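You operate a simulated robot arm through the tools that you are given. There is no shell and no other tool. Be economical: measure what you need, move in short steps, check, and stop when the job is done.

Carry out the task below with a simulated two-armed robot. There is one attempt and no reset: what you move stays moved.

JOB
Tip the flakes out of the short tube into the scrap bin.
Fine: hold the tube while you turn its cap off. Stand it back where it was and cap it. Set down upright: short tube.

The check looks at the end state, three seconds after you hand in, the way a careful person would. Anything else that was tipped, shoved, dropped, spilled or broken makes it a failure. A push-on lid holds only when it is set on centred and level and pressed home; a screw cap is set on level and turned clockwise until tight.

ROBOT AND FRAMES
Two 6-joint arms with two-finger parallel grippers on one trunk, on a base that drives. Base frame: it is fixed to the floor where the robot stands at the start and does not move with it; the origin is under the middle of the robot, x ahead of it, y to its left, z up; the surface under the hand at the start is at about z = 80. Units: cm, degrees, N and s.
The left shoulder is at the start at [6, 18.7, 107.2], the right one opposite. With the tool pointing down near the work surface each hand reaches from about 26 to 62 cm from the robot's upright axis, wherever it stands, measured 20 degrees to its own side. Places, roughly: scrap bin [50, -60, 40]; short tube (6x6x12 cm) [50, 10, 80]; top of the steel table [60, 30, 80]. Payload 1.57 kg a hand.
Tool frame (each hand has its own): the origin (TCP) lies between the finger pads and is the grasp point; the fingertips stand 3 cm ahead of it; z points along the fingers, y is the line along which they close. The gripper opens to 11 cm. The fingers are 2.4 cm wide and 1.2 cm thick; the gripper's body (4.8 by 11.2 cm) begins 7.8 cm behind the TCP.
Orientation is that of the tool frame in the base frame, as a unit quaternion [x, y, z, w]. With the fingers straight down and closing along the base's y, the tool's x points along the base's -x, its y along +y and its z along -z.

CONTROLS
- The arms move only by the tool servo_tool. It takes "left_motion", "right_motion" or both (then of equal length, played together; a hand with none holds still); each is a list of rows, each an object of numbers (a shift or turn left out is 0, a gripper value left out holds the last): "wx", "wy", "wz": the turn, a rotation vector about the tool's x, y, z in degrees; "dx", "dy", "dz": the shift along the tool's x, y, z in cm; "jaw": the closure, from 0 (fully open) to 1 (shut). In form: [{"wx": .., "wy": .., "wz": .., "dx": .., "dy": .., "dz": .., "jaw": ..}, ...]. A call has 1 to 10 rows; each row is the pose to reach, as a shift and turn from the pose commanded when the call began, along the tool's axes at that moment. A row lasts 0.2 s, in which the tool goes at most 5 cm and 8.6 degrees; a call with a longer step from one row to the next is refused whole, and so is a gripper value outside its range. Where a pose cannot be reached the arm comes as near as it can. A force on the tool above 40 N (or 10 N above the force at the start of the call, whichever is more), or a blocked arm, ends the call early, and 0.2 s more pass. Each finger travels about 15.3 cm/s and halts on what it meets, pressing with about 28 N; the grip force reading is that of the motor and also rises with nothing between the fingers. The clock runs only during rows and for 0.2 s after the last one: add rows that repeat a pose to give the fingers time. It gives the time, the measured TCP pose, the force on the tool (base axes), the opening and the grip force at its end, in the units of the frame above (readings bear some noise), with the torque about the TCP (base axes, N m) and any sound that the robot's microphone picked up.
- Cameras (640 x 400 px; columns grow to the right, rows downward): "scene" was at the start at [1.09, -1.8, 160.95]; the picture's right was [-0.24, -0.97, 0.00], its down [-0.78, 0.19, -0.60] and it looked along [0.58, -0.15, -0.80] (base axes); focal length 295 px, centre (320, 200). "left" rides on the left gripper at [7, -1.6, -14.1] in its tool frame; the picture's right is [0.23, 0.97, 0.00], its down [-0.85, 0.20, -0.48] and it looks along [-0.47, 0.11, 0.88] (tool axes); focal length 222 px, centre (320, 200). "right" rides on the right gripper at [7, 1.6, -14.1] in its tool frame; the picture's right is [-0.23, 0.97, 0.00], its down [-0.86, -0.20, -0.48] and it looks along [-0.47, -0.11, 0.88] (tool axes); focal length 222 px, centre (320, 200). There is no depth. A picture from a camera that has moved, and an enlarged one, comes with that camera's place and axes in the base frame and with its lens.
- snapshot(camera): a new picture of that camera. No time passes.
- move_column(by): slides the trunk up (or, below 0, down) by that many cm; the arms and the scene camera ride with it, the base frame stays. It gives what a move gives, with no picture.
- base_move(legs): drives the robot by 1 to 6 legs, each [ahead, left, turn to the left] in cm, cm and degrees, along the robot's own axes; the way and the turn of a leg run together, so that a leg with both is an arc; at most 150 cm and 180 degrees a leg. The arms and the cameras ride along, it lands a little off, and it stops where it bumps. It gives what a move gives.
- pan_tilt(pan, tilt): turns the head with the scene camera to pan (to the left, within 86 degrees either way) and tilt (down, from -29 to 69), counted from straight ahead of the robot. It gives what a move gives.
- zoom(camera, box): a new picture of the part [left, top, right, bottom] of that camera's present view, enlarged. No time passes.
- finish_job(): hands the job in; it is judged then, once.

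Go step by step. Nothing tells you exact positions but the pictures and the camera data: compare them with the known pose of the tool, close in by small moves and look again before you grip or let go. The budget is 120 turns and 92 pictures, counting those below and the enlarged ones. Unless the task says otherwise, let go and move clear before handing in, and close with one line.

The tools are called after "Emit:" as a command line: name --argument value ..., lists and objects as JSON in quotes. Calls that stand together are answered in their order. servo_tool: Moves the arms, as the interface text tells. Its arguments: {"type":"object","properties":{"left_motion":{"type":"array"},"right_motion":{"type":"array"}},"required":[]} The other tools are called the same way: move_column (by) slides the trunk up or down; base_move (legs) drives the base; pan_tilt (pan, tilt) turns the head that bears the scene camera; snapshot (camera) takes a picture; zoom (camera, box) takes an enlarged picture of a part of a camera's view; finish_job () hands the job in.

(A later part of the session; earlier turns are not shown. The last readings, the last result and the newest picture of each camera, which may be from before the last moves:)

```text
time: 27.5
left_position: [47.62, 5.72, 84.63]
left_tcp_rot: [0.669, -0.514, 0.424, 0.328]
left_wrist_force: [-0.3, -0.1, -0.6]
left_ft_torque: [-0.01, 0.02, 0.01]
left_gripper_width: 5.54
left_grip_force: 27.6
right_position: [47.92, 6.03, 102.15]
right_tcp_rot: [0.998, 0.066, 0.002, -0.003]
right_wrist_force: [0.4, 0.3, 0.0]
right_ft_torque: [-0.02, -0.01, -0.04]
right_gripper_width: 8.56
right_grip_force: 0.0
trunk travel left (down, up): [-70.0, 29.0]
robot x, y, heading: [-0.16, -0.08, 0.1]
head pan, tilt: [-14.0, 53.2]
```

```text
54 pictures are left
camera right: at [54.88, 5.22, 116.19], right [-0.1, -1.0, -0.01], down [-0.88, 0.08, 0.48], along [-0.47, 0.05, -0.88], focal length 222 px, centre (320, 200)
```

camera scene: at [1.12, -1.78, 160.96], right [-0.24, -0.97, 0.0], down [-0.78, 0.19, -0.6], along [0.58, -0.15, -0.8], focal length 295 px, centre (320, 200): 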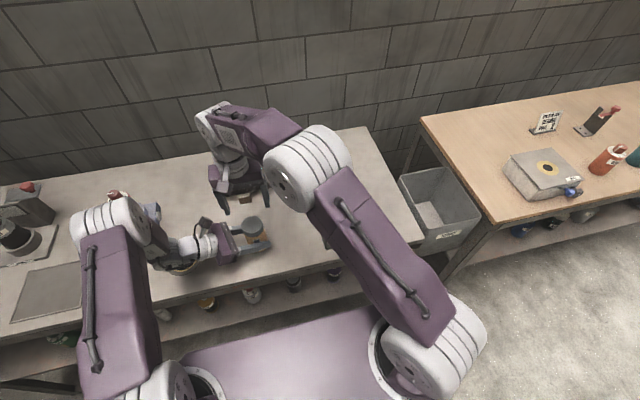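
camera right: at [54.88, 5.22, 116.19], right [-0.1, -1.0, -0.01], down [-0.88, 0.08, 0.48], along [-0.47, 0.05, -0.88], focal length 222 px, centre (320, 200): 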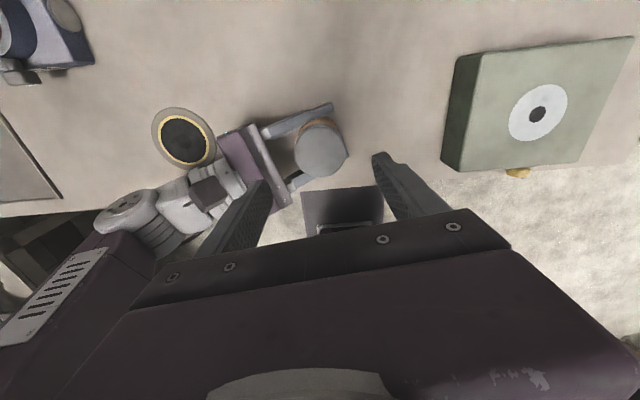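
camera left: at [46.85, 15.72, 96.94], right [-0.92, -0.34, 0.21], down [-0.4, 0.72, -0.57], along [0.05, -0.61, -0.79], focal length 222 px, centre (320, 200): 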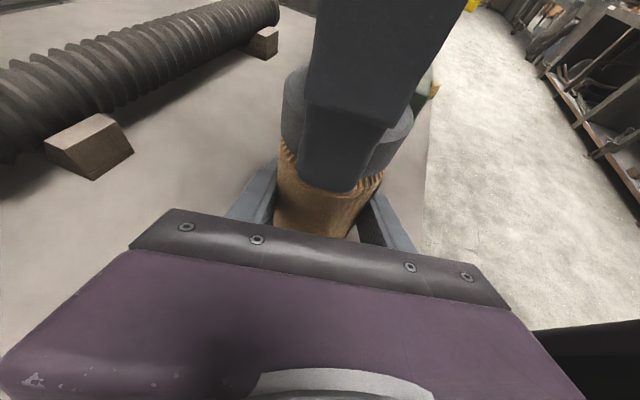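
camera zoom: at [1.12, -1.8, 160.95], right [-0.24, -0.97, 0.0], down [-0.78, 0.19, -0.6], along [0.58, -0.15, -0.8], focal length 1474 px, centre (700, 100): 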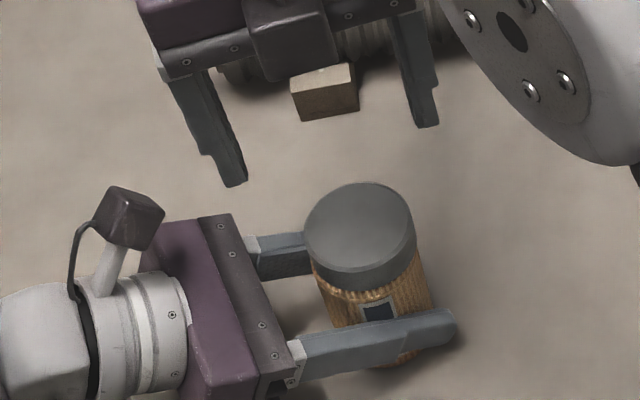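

The tube stands upright with its cap raised about 0.4 cm and partly unscrewed. I rewind the right wrist clockwise in the air to regrip.

Emit:
servo_tool --right_motion '[{"wz": 8.5}, {"wz": 17}, {"wz": 25.5}, {"wz": 34}, {"wz": 42.5}, {"wz": 51}, {"wz": 59.5}, {"wz": 68}, {"wz": 76.5}, {"wz": 85}]'

Emit:
servo_tool --right_motion '[{"wz": 8.5}, {"wz": 17}, {"wz": 25.5}, {"wz": 34}, {"wz": 42.5}, {"wz": 51}, {"wz": 59.5}, {"wz": 68}, {"wz": 76.5}, {"wz": 85}]'

Emit:
servo_tool --right_motion '[{"wz": 8.5}, {"wz": 17}, {"wz": 25.5}, {"wz": 34}, {"wz": 42.5}, {"wz": 51}, {"wz": 51}]'

Emit:
zoom --camera "right" --box '[240, 90, 400, 190]'

```text
time: 29.7
left_position: [47.62, 5.66, 84.67]
left_tcp_rot: [0.67, -0.514, 0.424, 0.328]
left_wrist_force: [0.3, 0.5, -0.7]
left_ft_torque: [0.0, -0.01, -0.03]
left_gripper_width: 5.57
left_grip_force: 27.5
right_position: [47.78, 6.05, 102.24]
right_tcp_rot: [0.779, -0.627, -0.001, -0.003]
right_wrist_force: [0.5, 0.0, 0.0]
right_ft_torque: [0.02, -0.03, -0.01]
right_gripper_width: 8.58
right_grip_force: 0.0
trunk travel left (down, up): [-70.0, 29.0]
robot x, y, heading: [0.06, -0.08, 0.1]
head pan, tilt: [-14.0, 53.2]
```

```text
time: 31.9
left_position: [47.56, 5.7, 84.63]
left_tcp_rot: [0.669, -0.515, 0.424, 0.329]
left_wrist_force: [-0.1, 0.1, -0.6]
left_ft_torque: [0.0, -0.03, -0.02]
left_gripper_width: 5.59
left_grip_force: 27.5
right_position: [47.78, 6.01, 102.12]
right_tcp_rot: [-0.151, 0.989, 0.002, 0.003]
right_wrist_force: [-0.1, -0.2, 0.0]
right_ft_torque: [-0.01, 0.01, -0.01]
right_gripper_width: 8.59
right_grip_force: 0.1
trunk travel left (down, up): [-70.0, 29.0]
robot x, y, heading: [-0.06, 0.1, 0.1]
head pan, tilt: [-14.0, 53.2]
```

```text
time: 33.5
left_position: [47.61, 5.78, 84.69]
left_tcp_rot: [0.669, -0.515, 0.423, 0.329]
left_wrist_force: [0.9, -0.1, -0.8]
left_ft_torque: [-0.01, 0.02, -0.01]
left_gripper_width: 5.54
left_grip_force: 28.2
right_position: [47.77, 5.84, 102.17]
right_tcp_rot: [0.289, 0.957, 0.003, 0.0]
right_wrist_force: [-0.2, 0.2, 0.5]
right_ft_torque: [0.0, 0.01, 0.0]
right_gripper_width: 8.57
right_grip_force: 0.0
trunk travel left (down, up): [-70.0, 29.0]
robot x, y, heading: [0.1, -0.18, -0.2]
head pan, tilt: [-14.0, 53.2]
```

```text
4.00 times, centred on (320, 140) of right
camera zoom: at [42.74, 11.11, 116.2], right [0.73, 0.69, 0.01], down [0.6, -0.64, 0.48], along [0.33, -0.34, -0.88], focal length 888 px, centre (320, 440)
```

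zoom: 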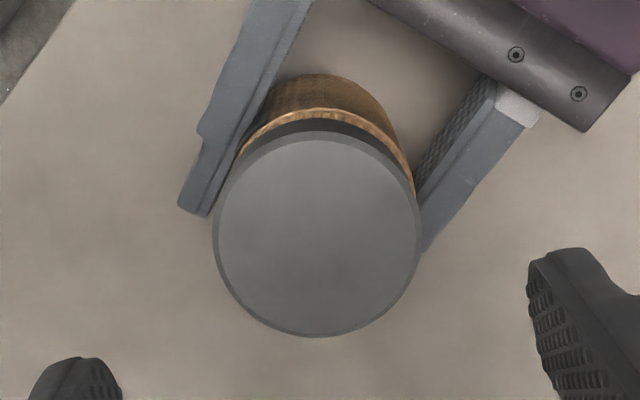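

The cap is well centred under the right hand, needing about 0.4 cm in tool x. I go down, grip and turn another round.

Emit:
servo_tool --right_motion '[{"dx": 0.4, "dy": -0.08, "dz": 3}, {"dx": 0.4, "dy": -0.08, "dz": 6}, {"dx": 0.4, "dy": -0.08, "dz": 8}, {"dx": 0.4, "dy": -0.08, "dz": 9.1}, {"dx": 0.4, "dy": -0.08, "dz": 9.1, "jaw": 0.35}, {"dx": 0.4, "dy": -0.08, "dz": 9.1, "jaw": 0.42}, {"dx": 0.4, "dy": -0.08, "dz": 9.1, "jaw": 0.5}, {"dx": 0.4, "dy": -0.08, "dz": 9.1, "jaw": 0.65}, {"dx": 0.4, "dy": -0.08, "dz": 9.1, "jaw": 0.7}]'

Emit:
servo_tool --right_motion '[{"wz": -8}, {"wz": -16}, {"wz": -24}, {"wz": -32}, {"wz": -40}, {"wz": -48, "dz": -0.05}, {"wz": -56, "dz": -0.05}, {"wz": -64, "dz": -0.1}, {"wz": -72, "dz": -0.1}, {"wz": -80, "dz": -0.1}]'

Emit:
zoom --camera "left" --box '[220, 50, 460, 250]'

```text
time: 35.5
left_position: [47.58, 5.83, 84.61]
left_tcp_rot: [0.669, -0.514, 0.424, 0.329]
left_wrist_force: [0.3, 0.7, -0.3]
left_ft_torque: [0.02, -0.03, 0.0]
left_gripper_width: 5.57
left_grip_force: 27.9
right_position: [47.51, 6.37, 93.1]
right_tcp_rot: [0.288, 0.958, 0.003, 0.001]
right_wrist_force: [0.7, -0.5, -0.2]
right_ft_torque: [0.01, 0.01, -0.03]
right_gripper_width: 5.92
right_grip_force: 27.8
trunk travel left (down, up): [-70.0, 29.0]
robot x, y, heading: [0.01, 0.04, 0.1]
head pan, tilt: [-14.0, 53.2]
```

```text
time: 37.7
left_position: [47.55, 5.79, 84.56]
left_tcp_rot: [0.668, -0.515, 0.424, 0.33]
left_wrist_force: [2.3, 10.3, -0.2]
left_ft_torque: [-0.68, 0.18, 0.11]
left_gripper_width: 5.57
left_grip_force: 28.5
right_position: [47.33, 6.18, 93.16]
right_tcp_rot: [-0.396, 0.918, 0.002, 0.003]
right_wrist_force: [-2.9, -11.8, -1.5]
right_ft_torque: [-0.24, 0.03, -0.17]
right_gripper_width: 5.93
right_grip_force: 27.8
trunk travel left (down, up): [-70.0, 29.0]
robot x, y, heading: [0.04, -0.01, 0.2]
head pan, tilt: [-14.0, 53.2]
```

```text
2.00 times, centred on (340, 150) of left
camera zoom: at [46.81, 15.7, 96.92], right [-0.92, -0.34, 0.21], down [-0.4, 0.72, -0.57], along [0.04, -0.61, -0.79], focal length 444 px, centre (280, 300)
```

zoom: 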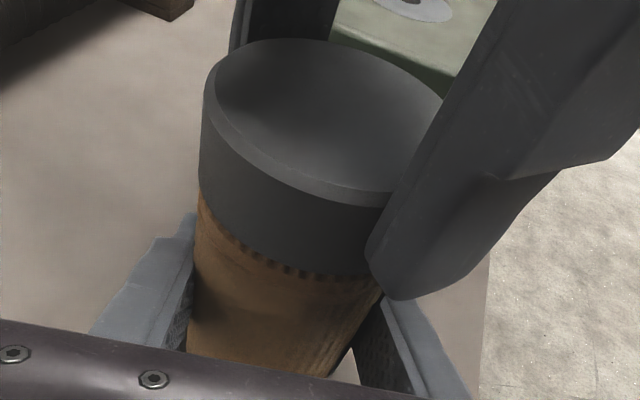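

It still turns. I recentre slightly and continue.

Emit:
servo_tool --right_motion '[{"wz": -8, "dx": 0.11, "dy": -0.06}, {"wz": -16, "dx": 0.11, "dy": -0.06}, {"wz": -24, "dx": 0.11, "dy": -0.06}, {"wz": -32, "dx": 0.11, "dy": -0.06}, {"wz": -40, "dx": 0.11, "dy": -0.06}, {"wz": -48, "dx": 0.11, "dy": -0.06, "dz": -0.05}, {"wz": -56, "dx": 0.11, "dy": -0.06, "dz": -0.05}, {"wz": -64, "dx": 0.11, "dy": -0.06, "dz": -0.1}, {"wz": -72, "dx": 0.11, "dy": -0.06, "dz": -0.1}, {"wz": -80, "dx": 0.11, "dy": -0.06, "dz": -0.1}]'

Emit:
zoom --camera "left" --box '[220, 50, 460, 250]'

Emit:
zoom --camera "scene" --box '[180, 180, 308, 260]'

```text
time: 39.9
left_position: [47.47, 5.62, 84.61]
left_tcp_rot: [0.669, -0.515, 0.423, 0.329]
left_wrist_force: [-16.5, -0.6, -3.5]
left_ft_torque: [0.08, -0.95, 0.18]
left_gripper_width: 5.59
left_grip_force: 27.8
right_position: [47.4, 6.05, 93.31]
right_tcp_rot: [0.894, -0.448, 0.001, -0.004]
right_wrist_force: [17.1, 0.6, 2.4]
right_ft_torque: [0.06, -0.48, -0.16]
right_gripper_width: 5.93
right_grip_force: 28.5
trunk travel left (down, up): [-70.0, 29.0]
robot x, y, heading: [-0.1, 0.58, -0.0]
head pan, tilt: [-14.0, 53.2]
```

```text
2.00 times, centred on (340, 150) of left
camera zoom: at [46.78, 15.66, 96.89], right [-0.92, -0.34, 0.21], down [-0.4, 0.72, -0.57], along [0.04, -0.61, -0.79], focal length 444 px, centre (280, 300)
```

zoom: 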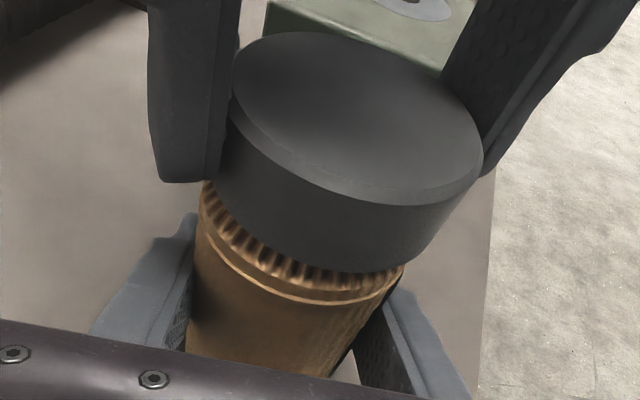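

```text
5.00 times, centred on (244, 220) of scene
camera zoom: at [1.11, -1.8, 160.95], right [-0.24, -0.97, 0.0], down [-0.78, 0.19, -0.6], along [0.58, -0.15, -0.8], focal length 1474 px, centre (700, 100)
```

zoom: 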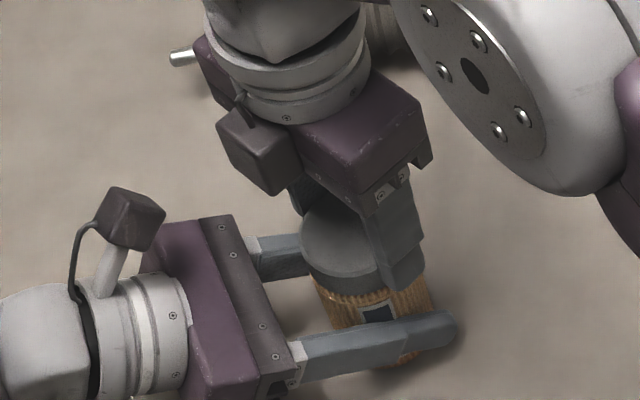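

The neck is now well exposed. I recentre, turn 48 degrees more, and test with a slight lift.

Emit:
servo_tool --right_motion '[{"dx": 0.1, "dy": -0.14}, {"wz": -8, "dx": 0.1, "dy": -0.14}, {"wz": -16, "dx": 0.1, "dy": -0.14}, {"wz": -24, "dx": 0.1, "dy": -0.14, "dz": -0.05}, {"wz": -32, "dx": 0.1, "dy": -0.14, "dz": -0.1}, {"wz": -40, "dx": 0.1, "dy": -0.14, "dz": -0.1}, {"wz": -48, "dx": 0.1, "dy": -0.14, "dz": -0.15}, {"wz": -48, "dx": 0.1, "dy": -0.14, "dz": -0.3}]'

Emit:
zoom --camera "left" --box '[220, 50, 460, 250]'

```text
time: 41.7
left_position: [47.67, 5.76, 84.64]
left_tcp_rot: [0.669, -0.514, 0.425, 0.328]
left_wrist_force: [-14.8, -12.9, 6.3]
left_ft_torque: [0.86, -0.85, 0.35]
left_gripper_width: 5.68
left_grip_force: 28.0
right_position: [47.51, 6.12, 93.46]
right_tcp_rot: [0.999, -0.047, 0.003, -0.003]
right_wrist_force: [13.3, 12.5, -7.4]
right_ft_torque: [0.27, -0.41, -0.27]
right_gripper_width: 5.92
right_grip_force: 28.0
trunk travel left (down, up): [-70.0, 29.0]
robot x, y, heading: [-0.15, 0.13, 0.0]
head pan, tilt: [-14.0, 53.2]
```

```text
2.00 times, centred on (340, 150) of left
camera zoom: at [46.82, 15.7, 96.96], right [-0.92, -0.34, 0.21], down [-0.4, 0.72, -0.57], along [0.04, -0.61, -0.79], focal length 444 px, centre (280, 300)
```

zoom: 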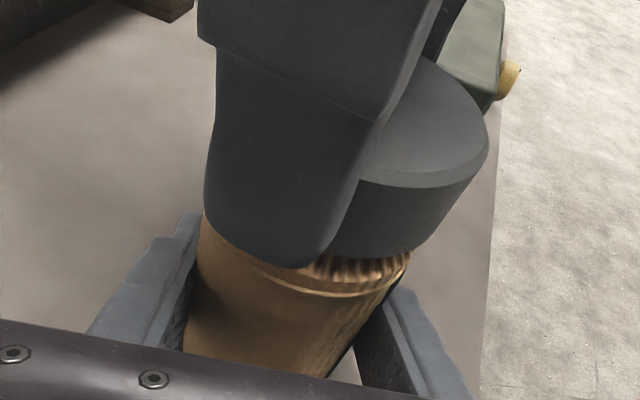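

The side force is building up because I hold the cap off-centre. I release, lift off, and regrip better centred.

Emit:
servo_tool --right_motion '[{"jaw": 0.4}, {"jaw": 0.3}, {"jaw": 0.22}, {"jaw": 0.22}, {"jaw": 0.22, "dz": -3}, {"jaw": 0.22, "dz": -7}, {"jaw": 0.22, "dz": -9}]'

Emit:
zoom --camera "left" --box '[220, 50, 460, 250]'

Emit:
zoom --camera "right" --box '[240, 90, 400, 190]'

```text
time: 43.3
left_position: [47.58, 5.65, 84.63]
left_tcp_rot: [0.669, -0.514, 0.424, 0.328]
left_wrist_force: [0.1, 0.9, -0.6]
left_ft_torque: [0.02, -0.01, 0.0]
left_gripper_width: 5.55
left_grip_force: 28.2
right_position: [47.39, 6.02, 102.45]
right_tcp_rot: [0.999, -0.048, 0.001, -0.003]
right_wrist_force: [0.5, 0.2, -0.2]
right_ft_torque: [-0.01, 0.0, -0.01]
right_gripper_width: 8.58
right_grip_force: 0.1
trunk travel left (down, up): [-70.0, 29.0]
robot x, y, heading: [0.36, -0.12, -0.2]
head pan, tilt: [-14.0, 53.2]
```

```text
2.00 times, centred on (340, 150) of left
camera zoom: at [46.81, 15.7, 96.92], right [-0.92, -0.34, 0.21], down [-0.4, 0.72, -0.57], along [0.04, -0.61, -0.79], focal length 444 px, centre (280, 300)
```

zoom: 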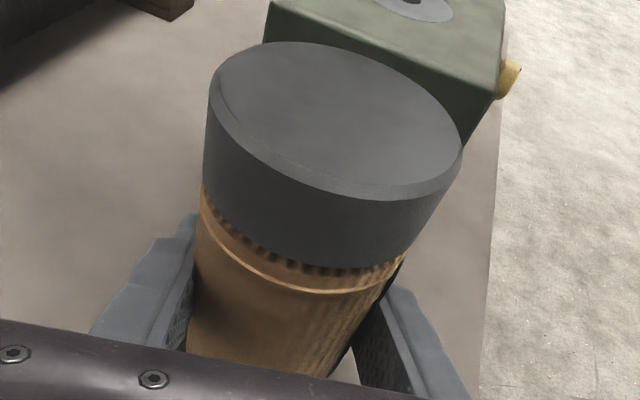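

```text
4.00 times, centred on (320, 140) of right
camera zoom: at [54.19, 3.65, 116.61], right [-0.32, -0.95, -0.01], down [-0.83, 0.28, 0.48], along [-0.45, 0.16, -0.88], focal length 888 px, centre (320, 440)
```

zoom: 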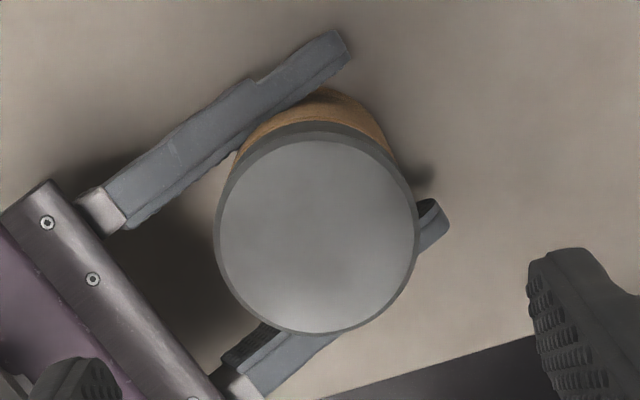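

After release the cap sits back down where it was, so it looks loose. I regrip it on centre and try a gentle straight lift, watching the force.

Emit:
servo_tool --right_motion '[{"dx": 0.26, "dy": -0.09, "dz": 3}, {"dx": 0.26, "dy": -0.09, "dz": 6}, {"dx": 0.26, "dy": -0.09, "dz": 8}, {"dx": 0.26, "dy": -0.09, "dz": 9.6}, {"dx": 0.26, "dy": -0.09, "dz": 9.6, "jaw": 0.35}, {"dx": 0.26, "dy": -0.09, "dz": 9.6, "jaw": 0.42}, {"dx": 0.26, "dy": -0.09, "dz": 9.6, "jaw": 0.5}, {"dx": 0.26, "dy": -0.09, "dz": 9.6, "jaw": 0.65}, {"dx": 0.26, "dy": -0.09, "dz": 9.6, "jaw": 0.7}]'

Emit:
servo_tool --right_motion '[{"dz": -0.1}, {"dz": -0.2}, {"dz": -0.3}, {"dz": -0.3}]'

Emit:
zoom --camera "left" --box '[220, 50, 460, 250]'

```text
time: 45.3
left_position: [47.67, 5.75, 84.64]
left_tcp_rot: [0.669, -0.514, 0.424, 0.329]
left_wrist_force: [0.2, -1.0, -0.8]
left_ft_torque: [0.01, -0.03, 0.0]
left_gripper_width: 5.54
left_grip_force: 27.7
right_position: [47.83, 6.18, 92.96]
right_tcp_rot: [0.999, -0.047, 0.003, -0.002]
right_wrist_force: [-0.2, -0.4, 0.0]
right_ft_torque: [-0.02, 0.01, 0.0]
right_gripper_width: 5.9
right_grip_force: 27.8
trunk travel left (down, up): [-70.0, 29.0]
robot x, y, heading: [0.06, 0.22, -0.0]
head pan, tilt: [-14.0, 53.2]
```

```text
time: 46.3
left_position: [47.6, 5.72, 84.73]
left_tcp_rot: [0.669, -0.515, 0.424, 0.329]
left_wrist_force: [-0.3, -0.5, -1.3]
left_ft_torque: [-0.02, 0.02, 0.02]
left_gripper_width: 5.57
left_grip_force: 28.1
right_position: [47.79, 6.09, 93.19]
right_tcp_rot: [0.999, -0.048, 0.001, -0.003]
right_wrist_force: [-0.3, -0.1, 0.4]
right_ft_torque: [-0.02, -0.02, 0.01]
right_gripper_width: 5.89
right_grip_force: 28.1
trunk travel left (down, up): [-70.0, 29.0]
robot x, y, heading: [0.21, 0.24, -0.0]
head pan, tilt: [-14.0, 53.2]
```

```text
2.00 times, centred on (340, 150) of left
camera zoom: at [46.82, 15.7, 96.92], right [-0.92, -0.34, 0.21], down [-0.4, 0.72, -0.57], along [0.04, -0.61, -0.79], focal length 444 px, centre (280, 300)
```

zoom: 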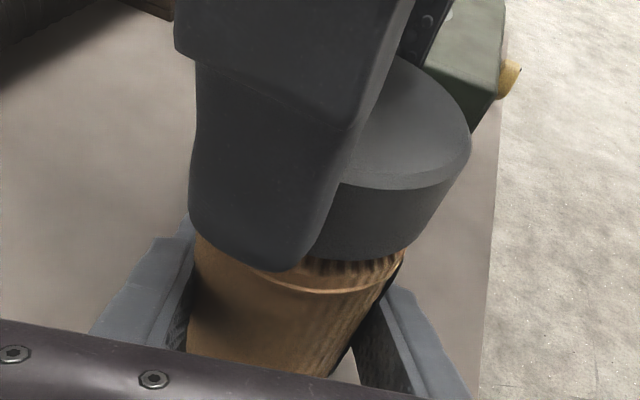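

There is no resistance, so the cap is off its thread. I lift it straight up.

Emit:
servo_tool --right_motion '[{"dz": -0.4}, {"dz": -0.8}, {"dz": -1.3}, {"dz": -2}, {"dz": -3}, {"dz": -4.5}, {"dz": -6}, {"dz": -8}, {"dz": -10}]'

Emit:
snapshot --camera "left"

Emit:
snapshot --camera "scene"

```text
time: 48.3
left_position: [47.6, 5.72, 84.71]
left_tcp_rot: [0.669, -0.515, 0.423, 0.328]
left_wrist_force: [0.3, 0.0, -1.9]
left_ft_torque: [-0.01, 0.02, -0.01]
left_gripper_width: 5.56
left_grip_force: 28.5
right_position: [47.83, 6.08, 103.18]
right_tcp_rot: [0.999, -0.049, 0.001, -0.003]
right_wrist_force: [-0.4, 0.7, 0.2]
right_ft_torque: [0.04, -0.01, 0.01]
right_gripper_width: 5.89
right_grip_force: 28.6
trunk travel left (down, up): [-70.0, 29.0]
robot x, y, heading: [0.12, 0.03, 0.1]
head pan, tilt: [-14.0, 53.2]
```

```text
45 pictures are left
camera left: at [46.8, 15.7, 96.93], right [-0.92, -0.34, 0.21], down [-0.4, 0.72, -0.57], along [0.04, -0.61, -0.79], focal length 222 px, centre (320, 200)
```

left: 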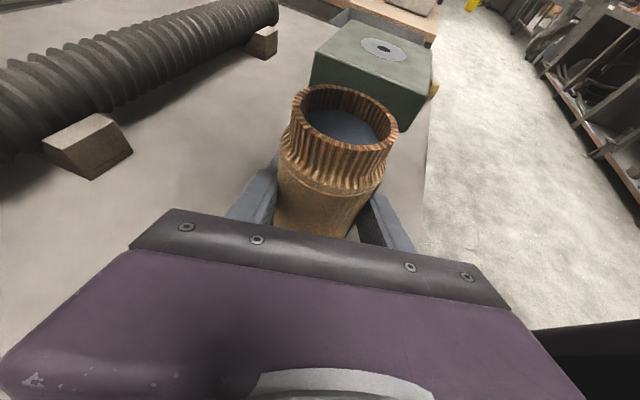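

```text
44 pictures are left
camera scene: at [1.09, -1.8, 160.95], right [-0.24, -0.97, 0.0], down [-0.78, 0.19, -0.6], along [0.58, -0.15, -0.8], focal length 295 px, centre (320, 200)
```

scene: 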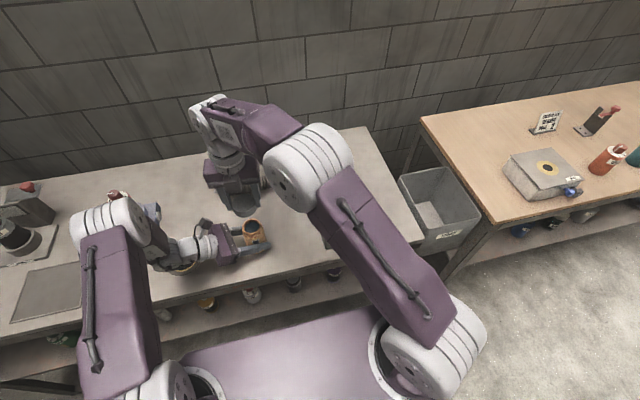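

The cap is off and held in the right hand, and the flakes are visible inside the tube. I move the cap aside to the right, then lift the tube.

Emit:
servo_tool --right_motion '[{"dz": -4}, {"dz": -8}, {"dz": -9, "dy": 4.5}, {"dz": -10, "dy": 9}, {"dz": -11, "dy": 13.5}, {"dz": -12, "dy": 18}, {"dz": -12, "dy": 22.5}, {"dz": -12, "dy": 27}, {"dz": -12, "dy": 27}]'

Emit:
servo_tool --left_motion '[{"dx": 0.9, "dz": -0.42}, {"dx": 2.7, "dz": -1.27}, {"dx": 5.4, "dz": -2.54}, {"dx": 8.2, "dz": -3.8}, {"dx": 10.9, "dz": -5.1}, {"dx": 13.6, "dz": -6.35}, {"dx": 13.6, "dz": -6.35}]'

Emit:
snapshot --camera "scene"

Emit:
snapshot --camera "right"

```text
time: 50.3
left_position: [47.64, 5.66, 84.65]
left_tcp_rot: [0.669, -0.514, 0.424, 0.329]
left_wrist_force: [0.6, -0.1, -0.4]
left_ft_torque: [-0.01, 0.0, 0.02]
left_gripper_width: 5.57
left_grip_force: 27.6
right_position: [45.11, -17.8, 115.21]
right_tcp_rot: [0.999, -0.052, 0.002, 0.001]
right_wrist_force: [0.7, -1.5, 0.1]
right_ft_torque: [0.01, 0.02, -0.04]
right_gripper_width: 5.94
right_grip_force: 28.1
right hand out of reach, approached as far as the arm can: row 8, 9
trunk travel left (down, up): [-70.0, 29.0]
robot x, y, heading: [0.07, -0.09, -0.1]
head pan, tilt: [-14.0, 53.2]
```

```text
time: 51.9
left_position: [47.7, 5.7, 99.65]
left_tcp_rot: [0.669, -0.515, 0.424, 0.329]
left_wrist_force: [0.3, 0.1, -1.9]
left_ft_torque: [0.0, 0.05, -0.01]
left_gripper_width: 5.57
left_grip_force: 27.8
right_position: [45.19, -17.7, 115.22]
right_tcp_rot: [0.999, -0.052, 0.001, 0.001]
right_wrist_force: [0.7, -0.6, -0.1]
right_ft_torque: [0.0, 0.02, -0.04]
right_gripper_width: 5.91
right_grip_force: 28.1
trunk travel left (down, up): [-70.0, 29.0]
robot x, y, heading: [-0.36, -0.03, -0.2]
head pan, tilt: [-14.0, 53.2]
```

```text
43 pictures are left
camera scene: at [1.16, -1.78, 160.95], right [-0.24, -0.97, 0.0], down [-0.78, 0.19, -0.6], along [0.58, -0.15, -0.8], focal length 295 px, centre (320, 200)
```

scene: 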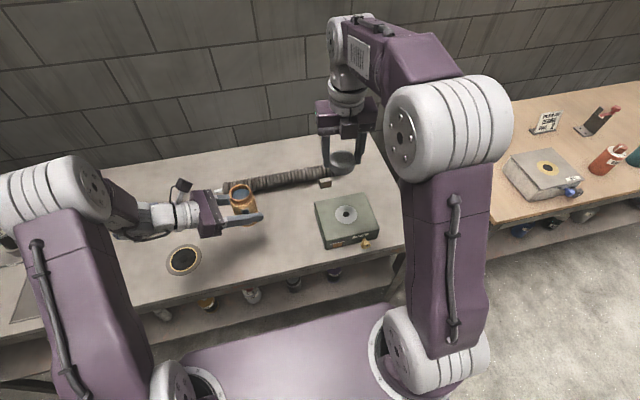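

```text
42 pictures are left
camera right: at [51.91, -20.05, 129.34], right [-0.33, -0.94, 0.0], down [-0.83, 0.29, 0.48], along [-0.45, 0.15, -0.88], focal length 222 px, centre (320, 200)
```

right: 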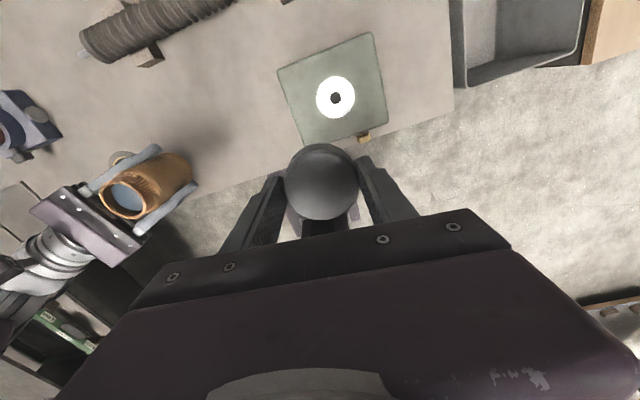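

Both hands are clear. I drive 64 cm to the right so the tube comes over the bin.

Emit:
base_move --legs '[[0, -64, 0]]'

Emit:
pan_tilt --pan 0 --tilt 55

Emit:
snapshot --camera "scene"

Emit:
snapshot --camera "left"

```text
time: 55.4
left_position: [47.82, -57.55, 99.54]
left_tcp_rot: [0.671, -0.511, 0.425, 0.327]
left_wrist_force: [-0.5, -0.7, -0.3]
left_ft_torque: [-0.01, 0.03, 0.0]
left_gripper_width: 5.57
left_grip_force: 27.9
right_position: [45.47, -81.01, 115.28]
right_tcp_rot: [0.999, -0.049, 0.002, 0.0]
right_wrist_force: [-0.7, 0.3, 0.4]
right_ft_torque: [0.0, 0.01, 0.0]
right_gripper_width: 5.9
right_grip_force: 27.9
trunk travel left (down, up): [-70.0, 29.0]
robot x, y, heading: [-0.0, -63.61, 0.5]
head pan, tilt: [-14.0, 53.2]
```

```text
time: 56.2
left_position: [47.76, -57.54, 99.54]
left_tcp_rot: [0.671, -0.512, 0.425, 0.328]
left_wrist_force: [0.9, -0.3, -0.5]
left_ft_torque: [0.01, 0.0, 0.04]
left_gripper_width: 5.54
left_grip_force: 27.9
right_position: [45.45, -81.06, 115.28]
right_tcp_rot: [0.999, -0.049, 0.001, 0.0]
right_wrist_force: [0.4, 0.4, -0.1]
right_ft_torque: [0.0, 0.0, 0.0]
right_gripper_width: 5.93
right_grip_force: 28.1
trunk travel left (down, up): [-70.0, 29.0]
robot x, y, heading: [-0.02, -63.56, 0.4]
head pan, tilt: [0.0, 55.0]
```

```text
41 pictures are left
camera scene: at [1.36, -63.55, 160.72], right [0.01, -1.0, 0.0], down [-0.82, 0.0, -0.57], along [0.57, 0.0, -0.82], focal length 295 px, centre (320, 200)
```

scene: 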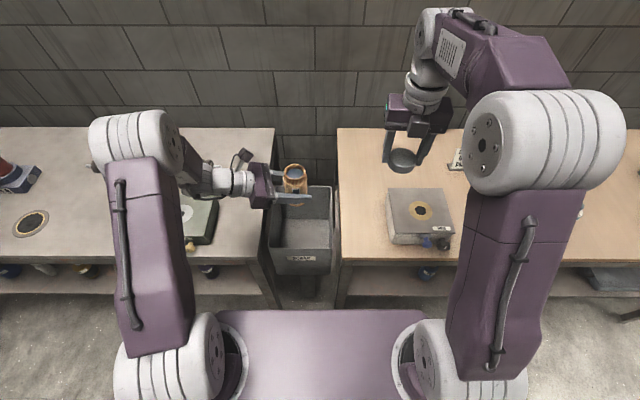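

```text
40 pictures are left
camera left: at [46.99, -47.57, 111.88], right [-0.91, -0.35, 0.21], down [-0.4, 0.72, -0.57], along [0.05, -0.61, -0.79], focal length 222 px, centre (320, 200)
```

left: 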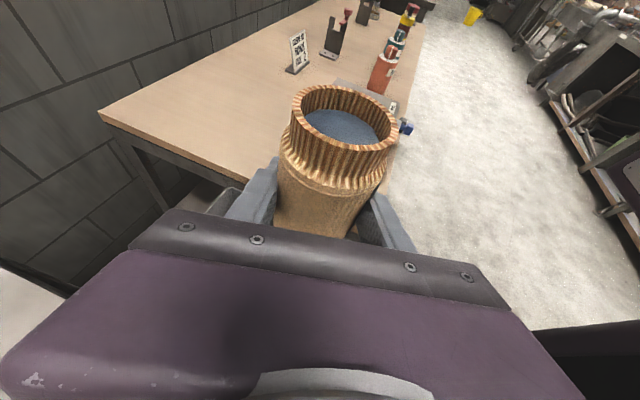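

The bin opening spans about x 41–64, y −48 to −67.5, with its rim at z about 78. I move the tube to x about 55 over it, because tipping will swing the mouth toward −x.

Emit:
servo_tool --left_motion '[{"dx": -0.75, "dy": -1.7, "dz": 1.36}, {"dx": -1.5, "dy": -3.4, "dz": 2.7}, {"dx": -2.2, "dy": -5.1, "dz": 4.1}, {"dx": -2.97, "dy": -6.78, "dz": 5.45}, {"dx": -2.97, "dy": -6.78, "dz": 5.45}]'

Emit:
snapshot --camera "scene"

```text
time: 57.4
left_position: [55.18, -59.15, 94.66]
left_tcp_rot: [0.67, -0.512, 0.425, 0.328]
left_wrist_force: [0.6, -0.4, -1.3]
left_ft_torque: [0.01, 0.0, 0.03]
left_gripper_width: 5.58
left_grip_force: 28.0
right_position: [45.46, -80.89, 115.28]
right_tcp_rot: [0.999, -0.049, 0.002, 0.001]
right_wrist_force: [0.3, 0.1, -0.2]
right_ft_torque: [0.01, -0.01, 0.0]
right_gripper_width: 5.9
right_grip_force: 27.5
trunk travel left (down, up): [-70.0, 29.0]
robot x, y, heading: [0.34, -63.72, 0.4]
head pan, tilt: [0.0, 55.0]
```

```text
39 pictures are left
camera scene: at [1.3, -63.5, 160.72], right [0.01, -1.0, 0.0], down [-0.82, -0.01, -0.57], along [0.57, 0.0, -0.82], focal length 295 px, centre (320, 200)
```

scene: 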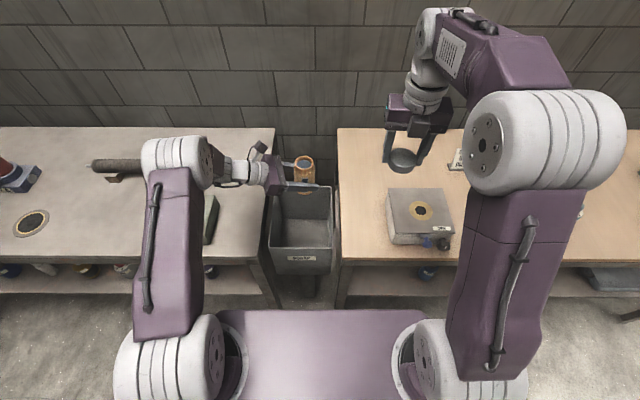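

The tube is over the bin. I start tipping by rolling about the finger axis, mouth toward the robot.

Emit:
servo_tool --left_motion '[{"wz": 8}, {"wz": 16}, {"wz": 24}, {"wz": 32}, {"wz": 40}, {"wz": 48}, {"wz": 56}]'

Emit:
zoom --camera "scene" --box '[220, 130, 380, 280]'

```text
time: 59.0
left_position: [55.35, -59.25, 94.47]
left_tcp_rot: [-0.35, 0.768, -0.529, -0.088]
left_wrist_force: [0.1, -0.3, -1.0]
left_ft_torque: [-0.02, -0.02, 0.01]
left_gripper_width: 5.58
left_grip_force: 28.5
right_position: [45.57, -80.99, 115.3]
right_tcp_rot: [0.999, -0.049, 0.002, 0.001]
right_wrist_force: [-0.5, -0.4, -0.3]
right_ft_torque: [0.01, 0.0, 0.0]
right_gripper_width: 5.92
right_grip_force: 28.1
trunk travel left (down, up): [-70.0, 29.0]
robot x, y, heading: [0.17, -63.25, 0.6]
head pan, tilt: [0.0, 55.0]
```

```text
2.67 times, centred on (300, 205) of scene
camera zoom: at [1.36, -63.5, 160.72], right [0.01, -1.0, 0.0], down [-0.82, -0.01, -0.57], along [0.57, 0.0, -0.82], focal length 786 px, centre (373, 187)
```

zoom: 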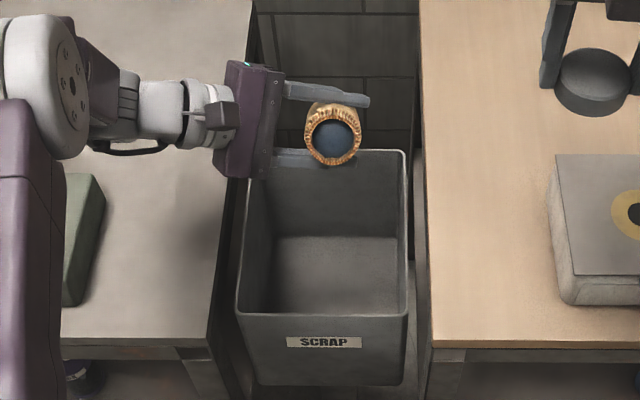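

The mouth is turning toward the robot and is above the bin's middle. I continue rolling.

Emit:
servo_tool --left_motion '[{"wz": 8}, {"wz": 16}, {"wz": 24}, {"wz": 32}, {"wz": 40}, {"wz": 48}, {"wz": 56}, {"wz": 64}]'

Emit:
zoom --camera "scene" --box '[220, 130, 380, 280]'

```text
time: 60.8
left_position: [55.35, -59.36, 94.61]
left_tcp_rot: [0.108, 0.837, -0.496, 0.205]
left_wrist_force: [1.1, 0.0, -0.3]
left_ft_torque: [-0.02, -0.01, -0.01]
left_gripper_width: 5.57
left_grip_force: 28.7
right_position: [45.51, -80.86, 115.3]
right_tcp_rot: [0.999, -0.049, 0.002, 0.001]
right_wrist_force: [-0.1, 0.0, 0.7]
right_ft_torque: [0.02, 0.04, 0.0]
right_gripper_width: 5.91
right_grip_force: 27.6
trunk travel left (down, up): [-70.0, 29.0]
robot x, y, heading: [0.13, -63.37, 0.2]
head pan, tilt: [0.0, 55.0]
```

```text
2.67 times, centred on (300, 205) of scene
camera zoom: at [1.36, -63.51, 160.72], right [0.01, -1.0, 0.0], down [-0.82, -0.01, -0.57], along [0.57, 0.0, -0.82], focal length 786 px, centre (373, 187)
```

zoom: 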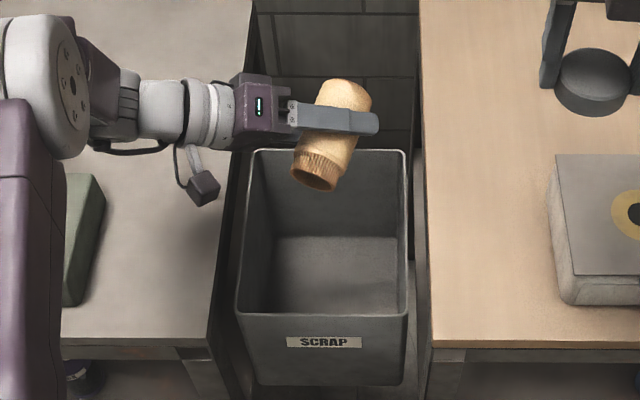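

The tilt is past horizontal. I roll further until the mouth faces well down.

Emit:
servo_tool --left_motion '[{"wz": 8}, {"wz": 16}, {"wz": 24}, {"wz": 32}, {"wz": 40}, {"wz": 48}, {"wz": 56}]'

Emit:
zoom --camera "scene" --box '[220, 130, 380, 280]'

Emit:
snapshot --camera "left"

```text
time: 62.4
left_position: [55.31, -59.22, 94.62]
left_tcp_rot: [0.489, 0.688, -0.341, 0.414]
left_wrist_force: [-0.3, -0.5, -1.6]
left_ft_torque: [0.02, 0.0, 0.0]
left_gripper_width: 5.55
left_grip_force: 28.0
right_position: [45.36, -81.08, 115.25]
right_tcp_rot: [0.999, -0.048, 0.001, 0.0]
right_wrist_force: [-0.4, -0.1, -0.1]
right_ft_torque: [-0.04, 0.0, 0.03]
right_gripper_width: 5.95
right_grip_force: 27.6
trunk travel left (down, up): [-70.0, 29.0]
robot x, y, heading: [0.23, -63.46, 0.1]
head pan, tilt: [0.0, 55.0]
```

```text
2.67 times, centred on (300, 205) of scene
camera zoom: at [1.37, -63.51, 160.72], right [0.01, -1.0, 0.0], down [-0.82, -0.01, -0.57], along [0.57, 0.0, -0.82], focal length 786 px, centre (373, 187)
```

zoom: 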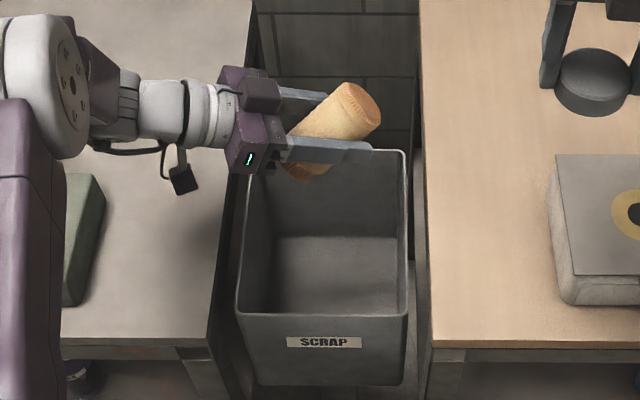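

```text
35 pictures are left
camera left: at [49.29, -44.68, 94.36], right [0.89, 0.37, -0.27], down [0.23, 0.14, 0.96], along [0.39, -0.92, 0.04], focal length 222 px, centre (320, 200)
```

left: 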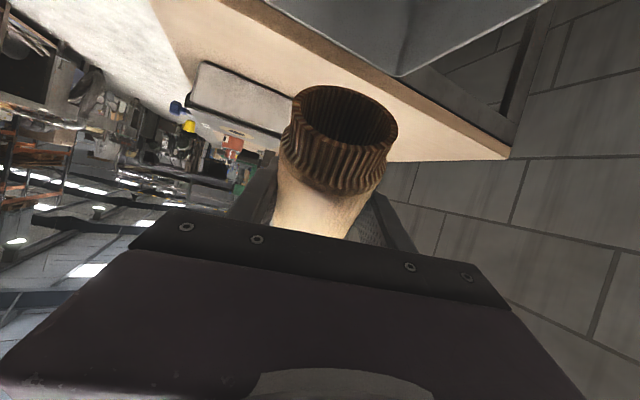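

The tube looks emptied. I pitch further toward full inversion and shake gently to be sure.

Emit:
servo_tool --left_motion '[{"wy": -8}, {"wy": -16}, {"wy": -22}, {"wy": -22, "dx": 1.2}, {"wy": -22}, {"wy": -22, "dx": 1.2}, {"wy": -22}, {"wy": -22, "dx": 1.2}, {"wy": -22}]'

Emit:
zoom --camera "left" --box '[260, 70, 420, 170]'

Emit:
zoom --camera "scene" --box '[220, 130, 380, 280]'

```text
time: 64.4
left_position: [55.19, -59.28, 94.53]
left_tcp_rot: [0.414, 0.597, -0.428, 0.537]
left_wrist_force: [0.0, 0.0, -1.2]
left_ft_torque: [0.0, -0.02, 0.01]
left_gripper_width: 5.58
left_grip_force: 27.9
right_position: [45.51, -81.04, 115.19]
right_tcp_rot: [0.999, -0.049, 0.002, 0.001]
right_wrist_force: [0.8, 0.2, 0.2]
right_ft_torque: [0.01, 0.0, -0.03]
right_gripper_width: 5.91
right_grip_force: 28.1
trunk travel left (down, up): [-70.0, 29.0]
robot x, y, heading: [0.37, -63.36, 0.3]
head pan, tilt: [0.0, 55.0]
```

```text
4.00 times, centred on (340, 120) of left
camera zoom: at [49.24, -45.99, 88.48], right [0.91, 0.29, -0.29], down [0.12, 0.49, 0.87], along [0.39, -0.82, 0.41], focal length 888 px, centre (240, 520)
```

zoom: 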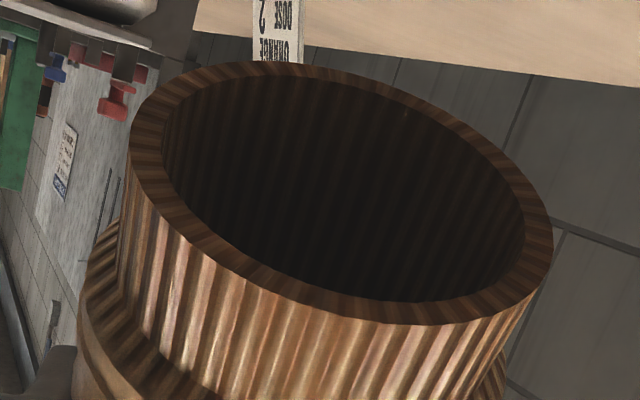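

```text
2.67 times, centred on (300, 205) of scene
camera zoom: at [1.35, -63.55, 160.71], right [0.01, -1.0, 0.0], down [-0.82, -0.01, -0.57], along [0.57, 0.0, -0.82], focal length 786 px, centre (373, 187)
```

zoom: 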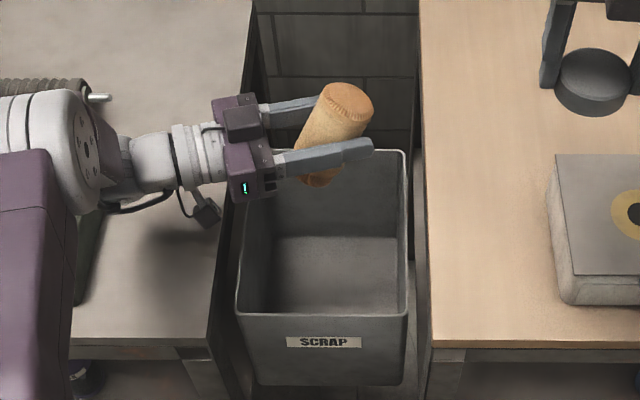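

The tube looks empty inside. I reverse the motions to bring it upright again.

Emit:
servo_tool --left_motion '[{"wy": 8}, {"wy": 16}, {"wy": 22}, {"wy": 22}]'

Emit:
servo_tool --left_motion '[{"wz": -8.4}, {"wz": -16.8}, {"wz": -25.2}, {"wz": -33.6}, {"wz": -42}, {"wz": -50.4}, {"wz": -58.8}, {"wz": -67.2}, {"wz": -75.6}, {"wz": -84}]'

Emit:
servo_tool --left_motion '[{"wz": -8.4}, {"wz": -16.8}, {"wz": -25.2}, {"wz": -33.6}, {"wz": -42}, {"wz": -50.4}, {"wz": -58.8}, {"wz": -67.2}, {"wz": -75.6}, {"wz": -84}]'

Emit:
servo_tool --left_motion '[{"wz": -8}, {"wz": -8}]'

Emit:
snapshot --camera "scene"

Emit:
snapshot --camera "left"

```text
time: 65.4
left_position: [55.27, -59.21, 94.58]
left_tcp_rot: [0.488, 0.689, -0.341, 0.413]
left_wrist_force: [0.1, 1.5, -0.7]
left_ft_torque: [0.01, 0.0, -0.02]
left_gripper_width: 5.55
left_grip_force: 28.3
right_position: [45.54, -80.97, 115.23]
right_tcp_rot: [0.999, -0.049, 0.001, 0.001]
right_wrist_force: [-0.6, 1.0, 0.8]
right_ft_torque: [-0.01, 0.0, 0.0]
right_gripper_width: 5.91
right_grip_force: 27.7
trunk travel left (down, up): [-70.0, 29.0]
robot x, y, heading: [0.51, -63.08, 0.2]
head pan, tilt: [0.0, 55.0]
```

```text
time: 67.6
left_position: [55.38, -59.23, 94.6]
left_tcp_rot: [-0.099, 0.838, -0.531, 0.079]
left_wrist_force: [-0.2, 0.0, -1.1]
left_ft_torque: [0.02, -0.04, 0.01]
left_gripper_width: 5.58
left_grip_force: 27.8
right_position: [45.39, -81.02, 115.33]
right_tcp_rot: [0.999, -0.049, 0.002, 0.0]
right_wrist_force: [0.3, -0.1, 0.7]
right_ft_torque: [-0.01, 0.02, 0.0]
right_gripper_width: 5.9
right_grip_force: 27.8
trunk travel left (down, up): [-70.0, 29.0]
robot x, y, heading: [-0.01, -63.68, 0.3]
head pan, tilt: [0.0, 55.0]
```

```text
time: 69.8
left_position: [55.36, -59.37, 94.51]
left_tcp_rot: [0.635, -0.556, 0.447, 0.297]
left_wrist_force: [-0.2, 1.1, -1.6]
left_ft_torque: [-0.01, -0.02, 0.04]
left_gripper_width: 5.58
left_grip_force: 28.1
right_position: [45.57, -81.02, 115.27]
right_tcp_rot: [0.999, -0.049, 0.001, 0.001]
right_wrist_force: [-0.4, -0.3, 0.2]
right_ft_torque: [-0.01, -0.03, 0.0]
right_gripper_width: 5.91
right_grip_force: 28.0
trunk travel left (down, up): [-70.0, 29.0]
robot x, y, heading: [0.12, -63.37, 0.3]
head pan, tilt: [0.0, 55.0]
```

```text
time: 70.4
left_position: [55.25, -59.22, 94.7]
left_tcp_rot: [0.671, -0.511, 0.426, 0.328]
left_wrist_force: [0.3, -0.3, -1.4]
left_ft_torque: [0.02, 0.01, 0.0]
left_gripper_width: 5.6
left_grip_force: 28.0
right_position: [45.66, -81.0, 115.34]
right_tcp_rot: [0.999, -0.049, 0.001, 0.001]
right_wrist_force: [-0.3, 0.0, -0.5]
right_ft_torque: [-0.02, -0.02, 0.0]
right_gripper_width: 5.89
right_grip_force: 28.0
trunk travel left (down, up): [-70.0, 29.0]
robot x, y, heading: [0.13, -63.45, 0.5]
head pan, tilt: [0.0, 55.0]
```

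```text
32 pictures are left
camera scene: at [1.37, -63.51, 160.72], right [0.01, -1.0, 0.0], down [-0.82, -0.01, -0.57], along [0.57, 0.0, -0.82], focal length 295 px, centre (320, 200)
```

scene: 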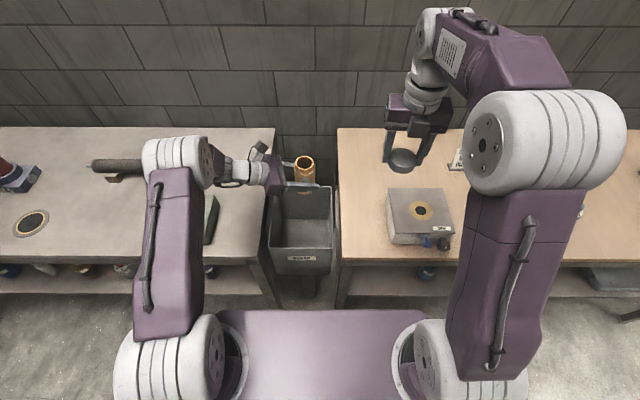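

```text
31 pictures are left
camera left: at [54.46, -49.36, 106.87], right [-0.91, -0.35, 0.21], down [-0.4, 0.72, -0.57], along [0.05, -0.61, -0.79], focal length 222 px, centre (320, 200)
```

left: 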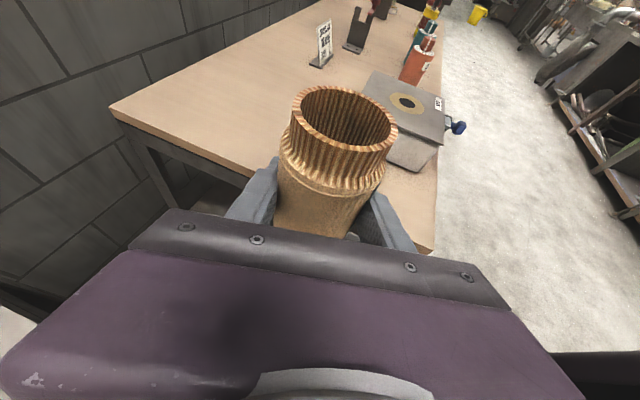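

The tube is empty. I retrace the arm move and drive back to the table place.

Emit:
servo_tool --left_motion '[{"dx": 0.75, "dy": 1.7, "dz": -1.36}, {"dx": 1.5, "dy": 3.4, "dz": -2.7}, {"dx": 2.2, "dy": 5.1, "dz": -4.1}, {"dx": 2.97, "dy": 6.78, "dz": -5.45}, {"dx": 2.97, "dy": 6.78, "dz": -5.45}]'

Emit:
base_move --legs '[[0, 63.5, -0.4]]'

Emit:
pan_tilt --pan -14 --tilt 53.2

Emit:
snapshot --camera "scene"

```text
time: 71.6
left_position: [47.92, -57.41, 99.64]
left_tcp_rot: [0.672, -0.511, 0.426, 0.326]
left_wrist_force: [0.1, 0.6, -1.1]
left_ft_torque: [0.01, 0.0, -0.01]
left_gripper_width: 5.56
left_grip_force: 27.8
right_position: [45.56, -80.94, 115.25]
right_tcp_rot: [0.999, -0.049, 0.001, 0.001]
right_wrist_force: [0.2, -0.1, 0.2]
right_ft_torque: [-0.02, 0.02, -0.01]
right_gripper_width: 5.9
right_grip_force: 27.4
trunk travel left (down, up): [-70.0, 29.0]
robot x, y, heading: [0.29, -63.29, 0.5]
head pan, tilt: [0.0, 55.0]
```

```text
time: 75.1
left_position: [47.67, 4.19, 99.78]
left_tcp_rot: [0.669, -0.514, 0.425, 0.328]
left_wrist_force: [0.3, -0.2, -0.5]
left_ft_torque: [-0.01, -0.01, 0.03]
left_gripper_width: 5.58
left_grip_force: 28.0
right_position: [45.13, -19.41, 115.32]
right_tcp_rot: [0.999, -0.052, 0.002, 0.001]
right_wrist_force: [0.3, 0.3, -0.3]
right_ft_torque: [0.02, 0.03, 0.0]
right_gripper_width: 5.88
right_grip_force: 27.5
trunk travel left (down, up): [-70.0, 29.0]
robot x, y, heading: [-0.18, -1.53, 0.1]
head pan, tilt: [0.0, 55.0]
```

```text
time: 75.8
left_position: [47.58, 4.25, 99.82]
left_tcp_rot: [0.669, -0.514, 0.424, 0.329]
left_wrist_force: [0.0, -0.8, -1.6]
left_ft_torque: [-0.02, 0.03, 0.01]
left_gripper_width: 5.54
left_grip_force: 28.4
right_position: [45.19, -19.37, 115.34]
right_tcp_rot: [0.999, -0.053, 0.001, 0.001]
right_wrist_force: [-0.4, -0.2, -0.1]
right_ft_torque: [0.01, -0.06, 0.03]
right_gripper_width: 5.91
right_grip_force: 28.7
trunk travel left (down, up): [-70.0, 29.0]
robot x, y, heading: [-0.4, -1.89, 0.2]
head pan, tilt: [-14.0, 53.2]
```

```text
30 pictures are left
camera scene: at [1.08, -3.37, 160.94], right [-0.24, -0.97, 0.0], down [-0.78, 0.19, -0.6], along [0.58, -0.14, -0.8], focal length 295 px, centre (320, 200)
```

scene: 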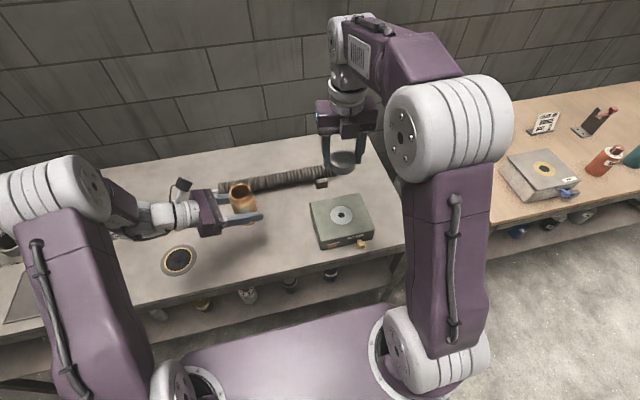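

The robot is back but 1.5 cm short in y. The arm makes that up while lowering the tube to just above the table.

Emit:
servo_tool --left_motion '[{"dx": -2.7, "dy": -0.12, "dz": 0.98}, {"dx": -5.5, "dy": -0.24, "dz": 1.95}, {"dx": -8.2, "dy": -0.36, "dz": 2.93}, {"dx": -11, "dy": -0.48, "dz": 3.9}, {"dx": -12.6, "dy": -0.58, "dz": 4.47}, {"dx": -13.5, "dy": -0.58, "dz": 4.8}, {"dx": -13.5, "dy": -0.58, "dz": 4.8}]'

Emit:
servo_tool --left_motion '[{"dx": -0.18, "dz": 0.085}, {"dx": -0.27, "dz": 0.127}, {"dx": -0.36, "dz": 0.17}, {"dx": -0.45, "dz": 0.21}, {"dx": -0.54, "dz": 0.254}, {"dx": -0.54, "dz": 0.254}]'

Emit:
zoom --camera "scene" --box '[160, 160, 320, 260]'

```text
time: 77.4
left_position: [47.74, 5.73, 85.41]
left_tcp_rot: [0.67, -0.513, 0.425, 0.328]
left_wrist_force: [0.3, -0.2, -0.7]
left_ft_torque: [-0.01, 0.0, -0.01]
left_gripper_width: 5.58
left_grip_force: 27.7
right_position: [45.07, -19.33, 115.28]
right_tcp_rot: [0.999, -0.053, 0.002, 0.001]
right_wrist_force: [0.8, 0.0, -0.7]
right_ft_torque: [-0.04, 0.01, 0.0]
right_gripper_width: 5.91
right_grip_force: 28.3
trunk travel left (down, up): [-70.0, 29.0]
robot x, y, heading: [-0.08, -1.56, -0.0]
head pan, tilt: [-14.0, 53.2]
```

```text
time: 78.8
left_position: [47.97, 5.65, 84.83]
left_tcp_rot: [0.67, -0.514, 0.424, 0.328]
left_wrist_force: [-0.3, 0.7, -0.8]
left_ft_torque: [-0.02, -0.02, -0.04]
left_gripper_width: 5.57
left_grip_force: 28.0
right_position: [45.14, -19.34, 115.31]
right_tcp_rot: [0.999, -0.052, 0.001, 0.001]
right_wrist_force: [-0.7, 0.1, -0.3]
right_ft_torque: [0.0, 0.0, -0.01]
right_gripper_width: 5.86
right_grip_force: 27.5
trunk travel left (down, up): [-70.0, 29.0]
robot x, y, heading: [-0.2, -1.74, 0.4]
head pan, tilt: [-14.0, 53.2]
```

```text
4.00 times, centred on (240, 210) of scene
camera zoom: at [1.08, -3.42, 160.94], right [-0.24, -0.97, 0.0], down [-0.78, 0.19, -0.6], along [0.58, -0.14, -0.8], focal length 1179 px, centre (640, 160)
```

zoom: 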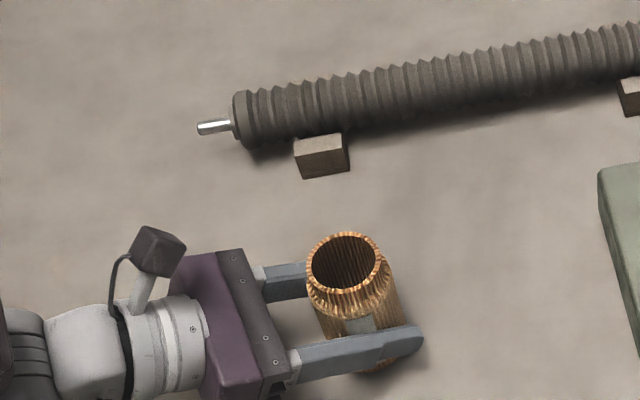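

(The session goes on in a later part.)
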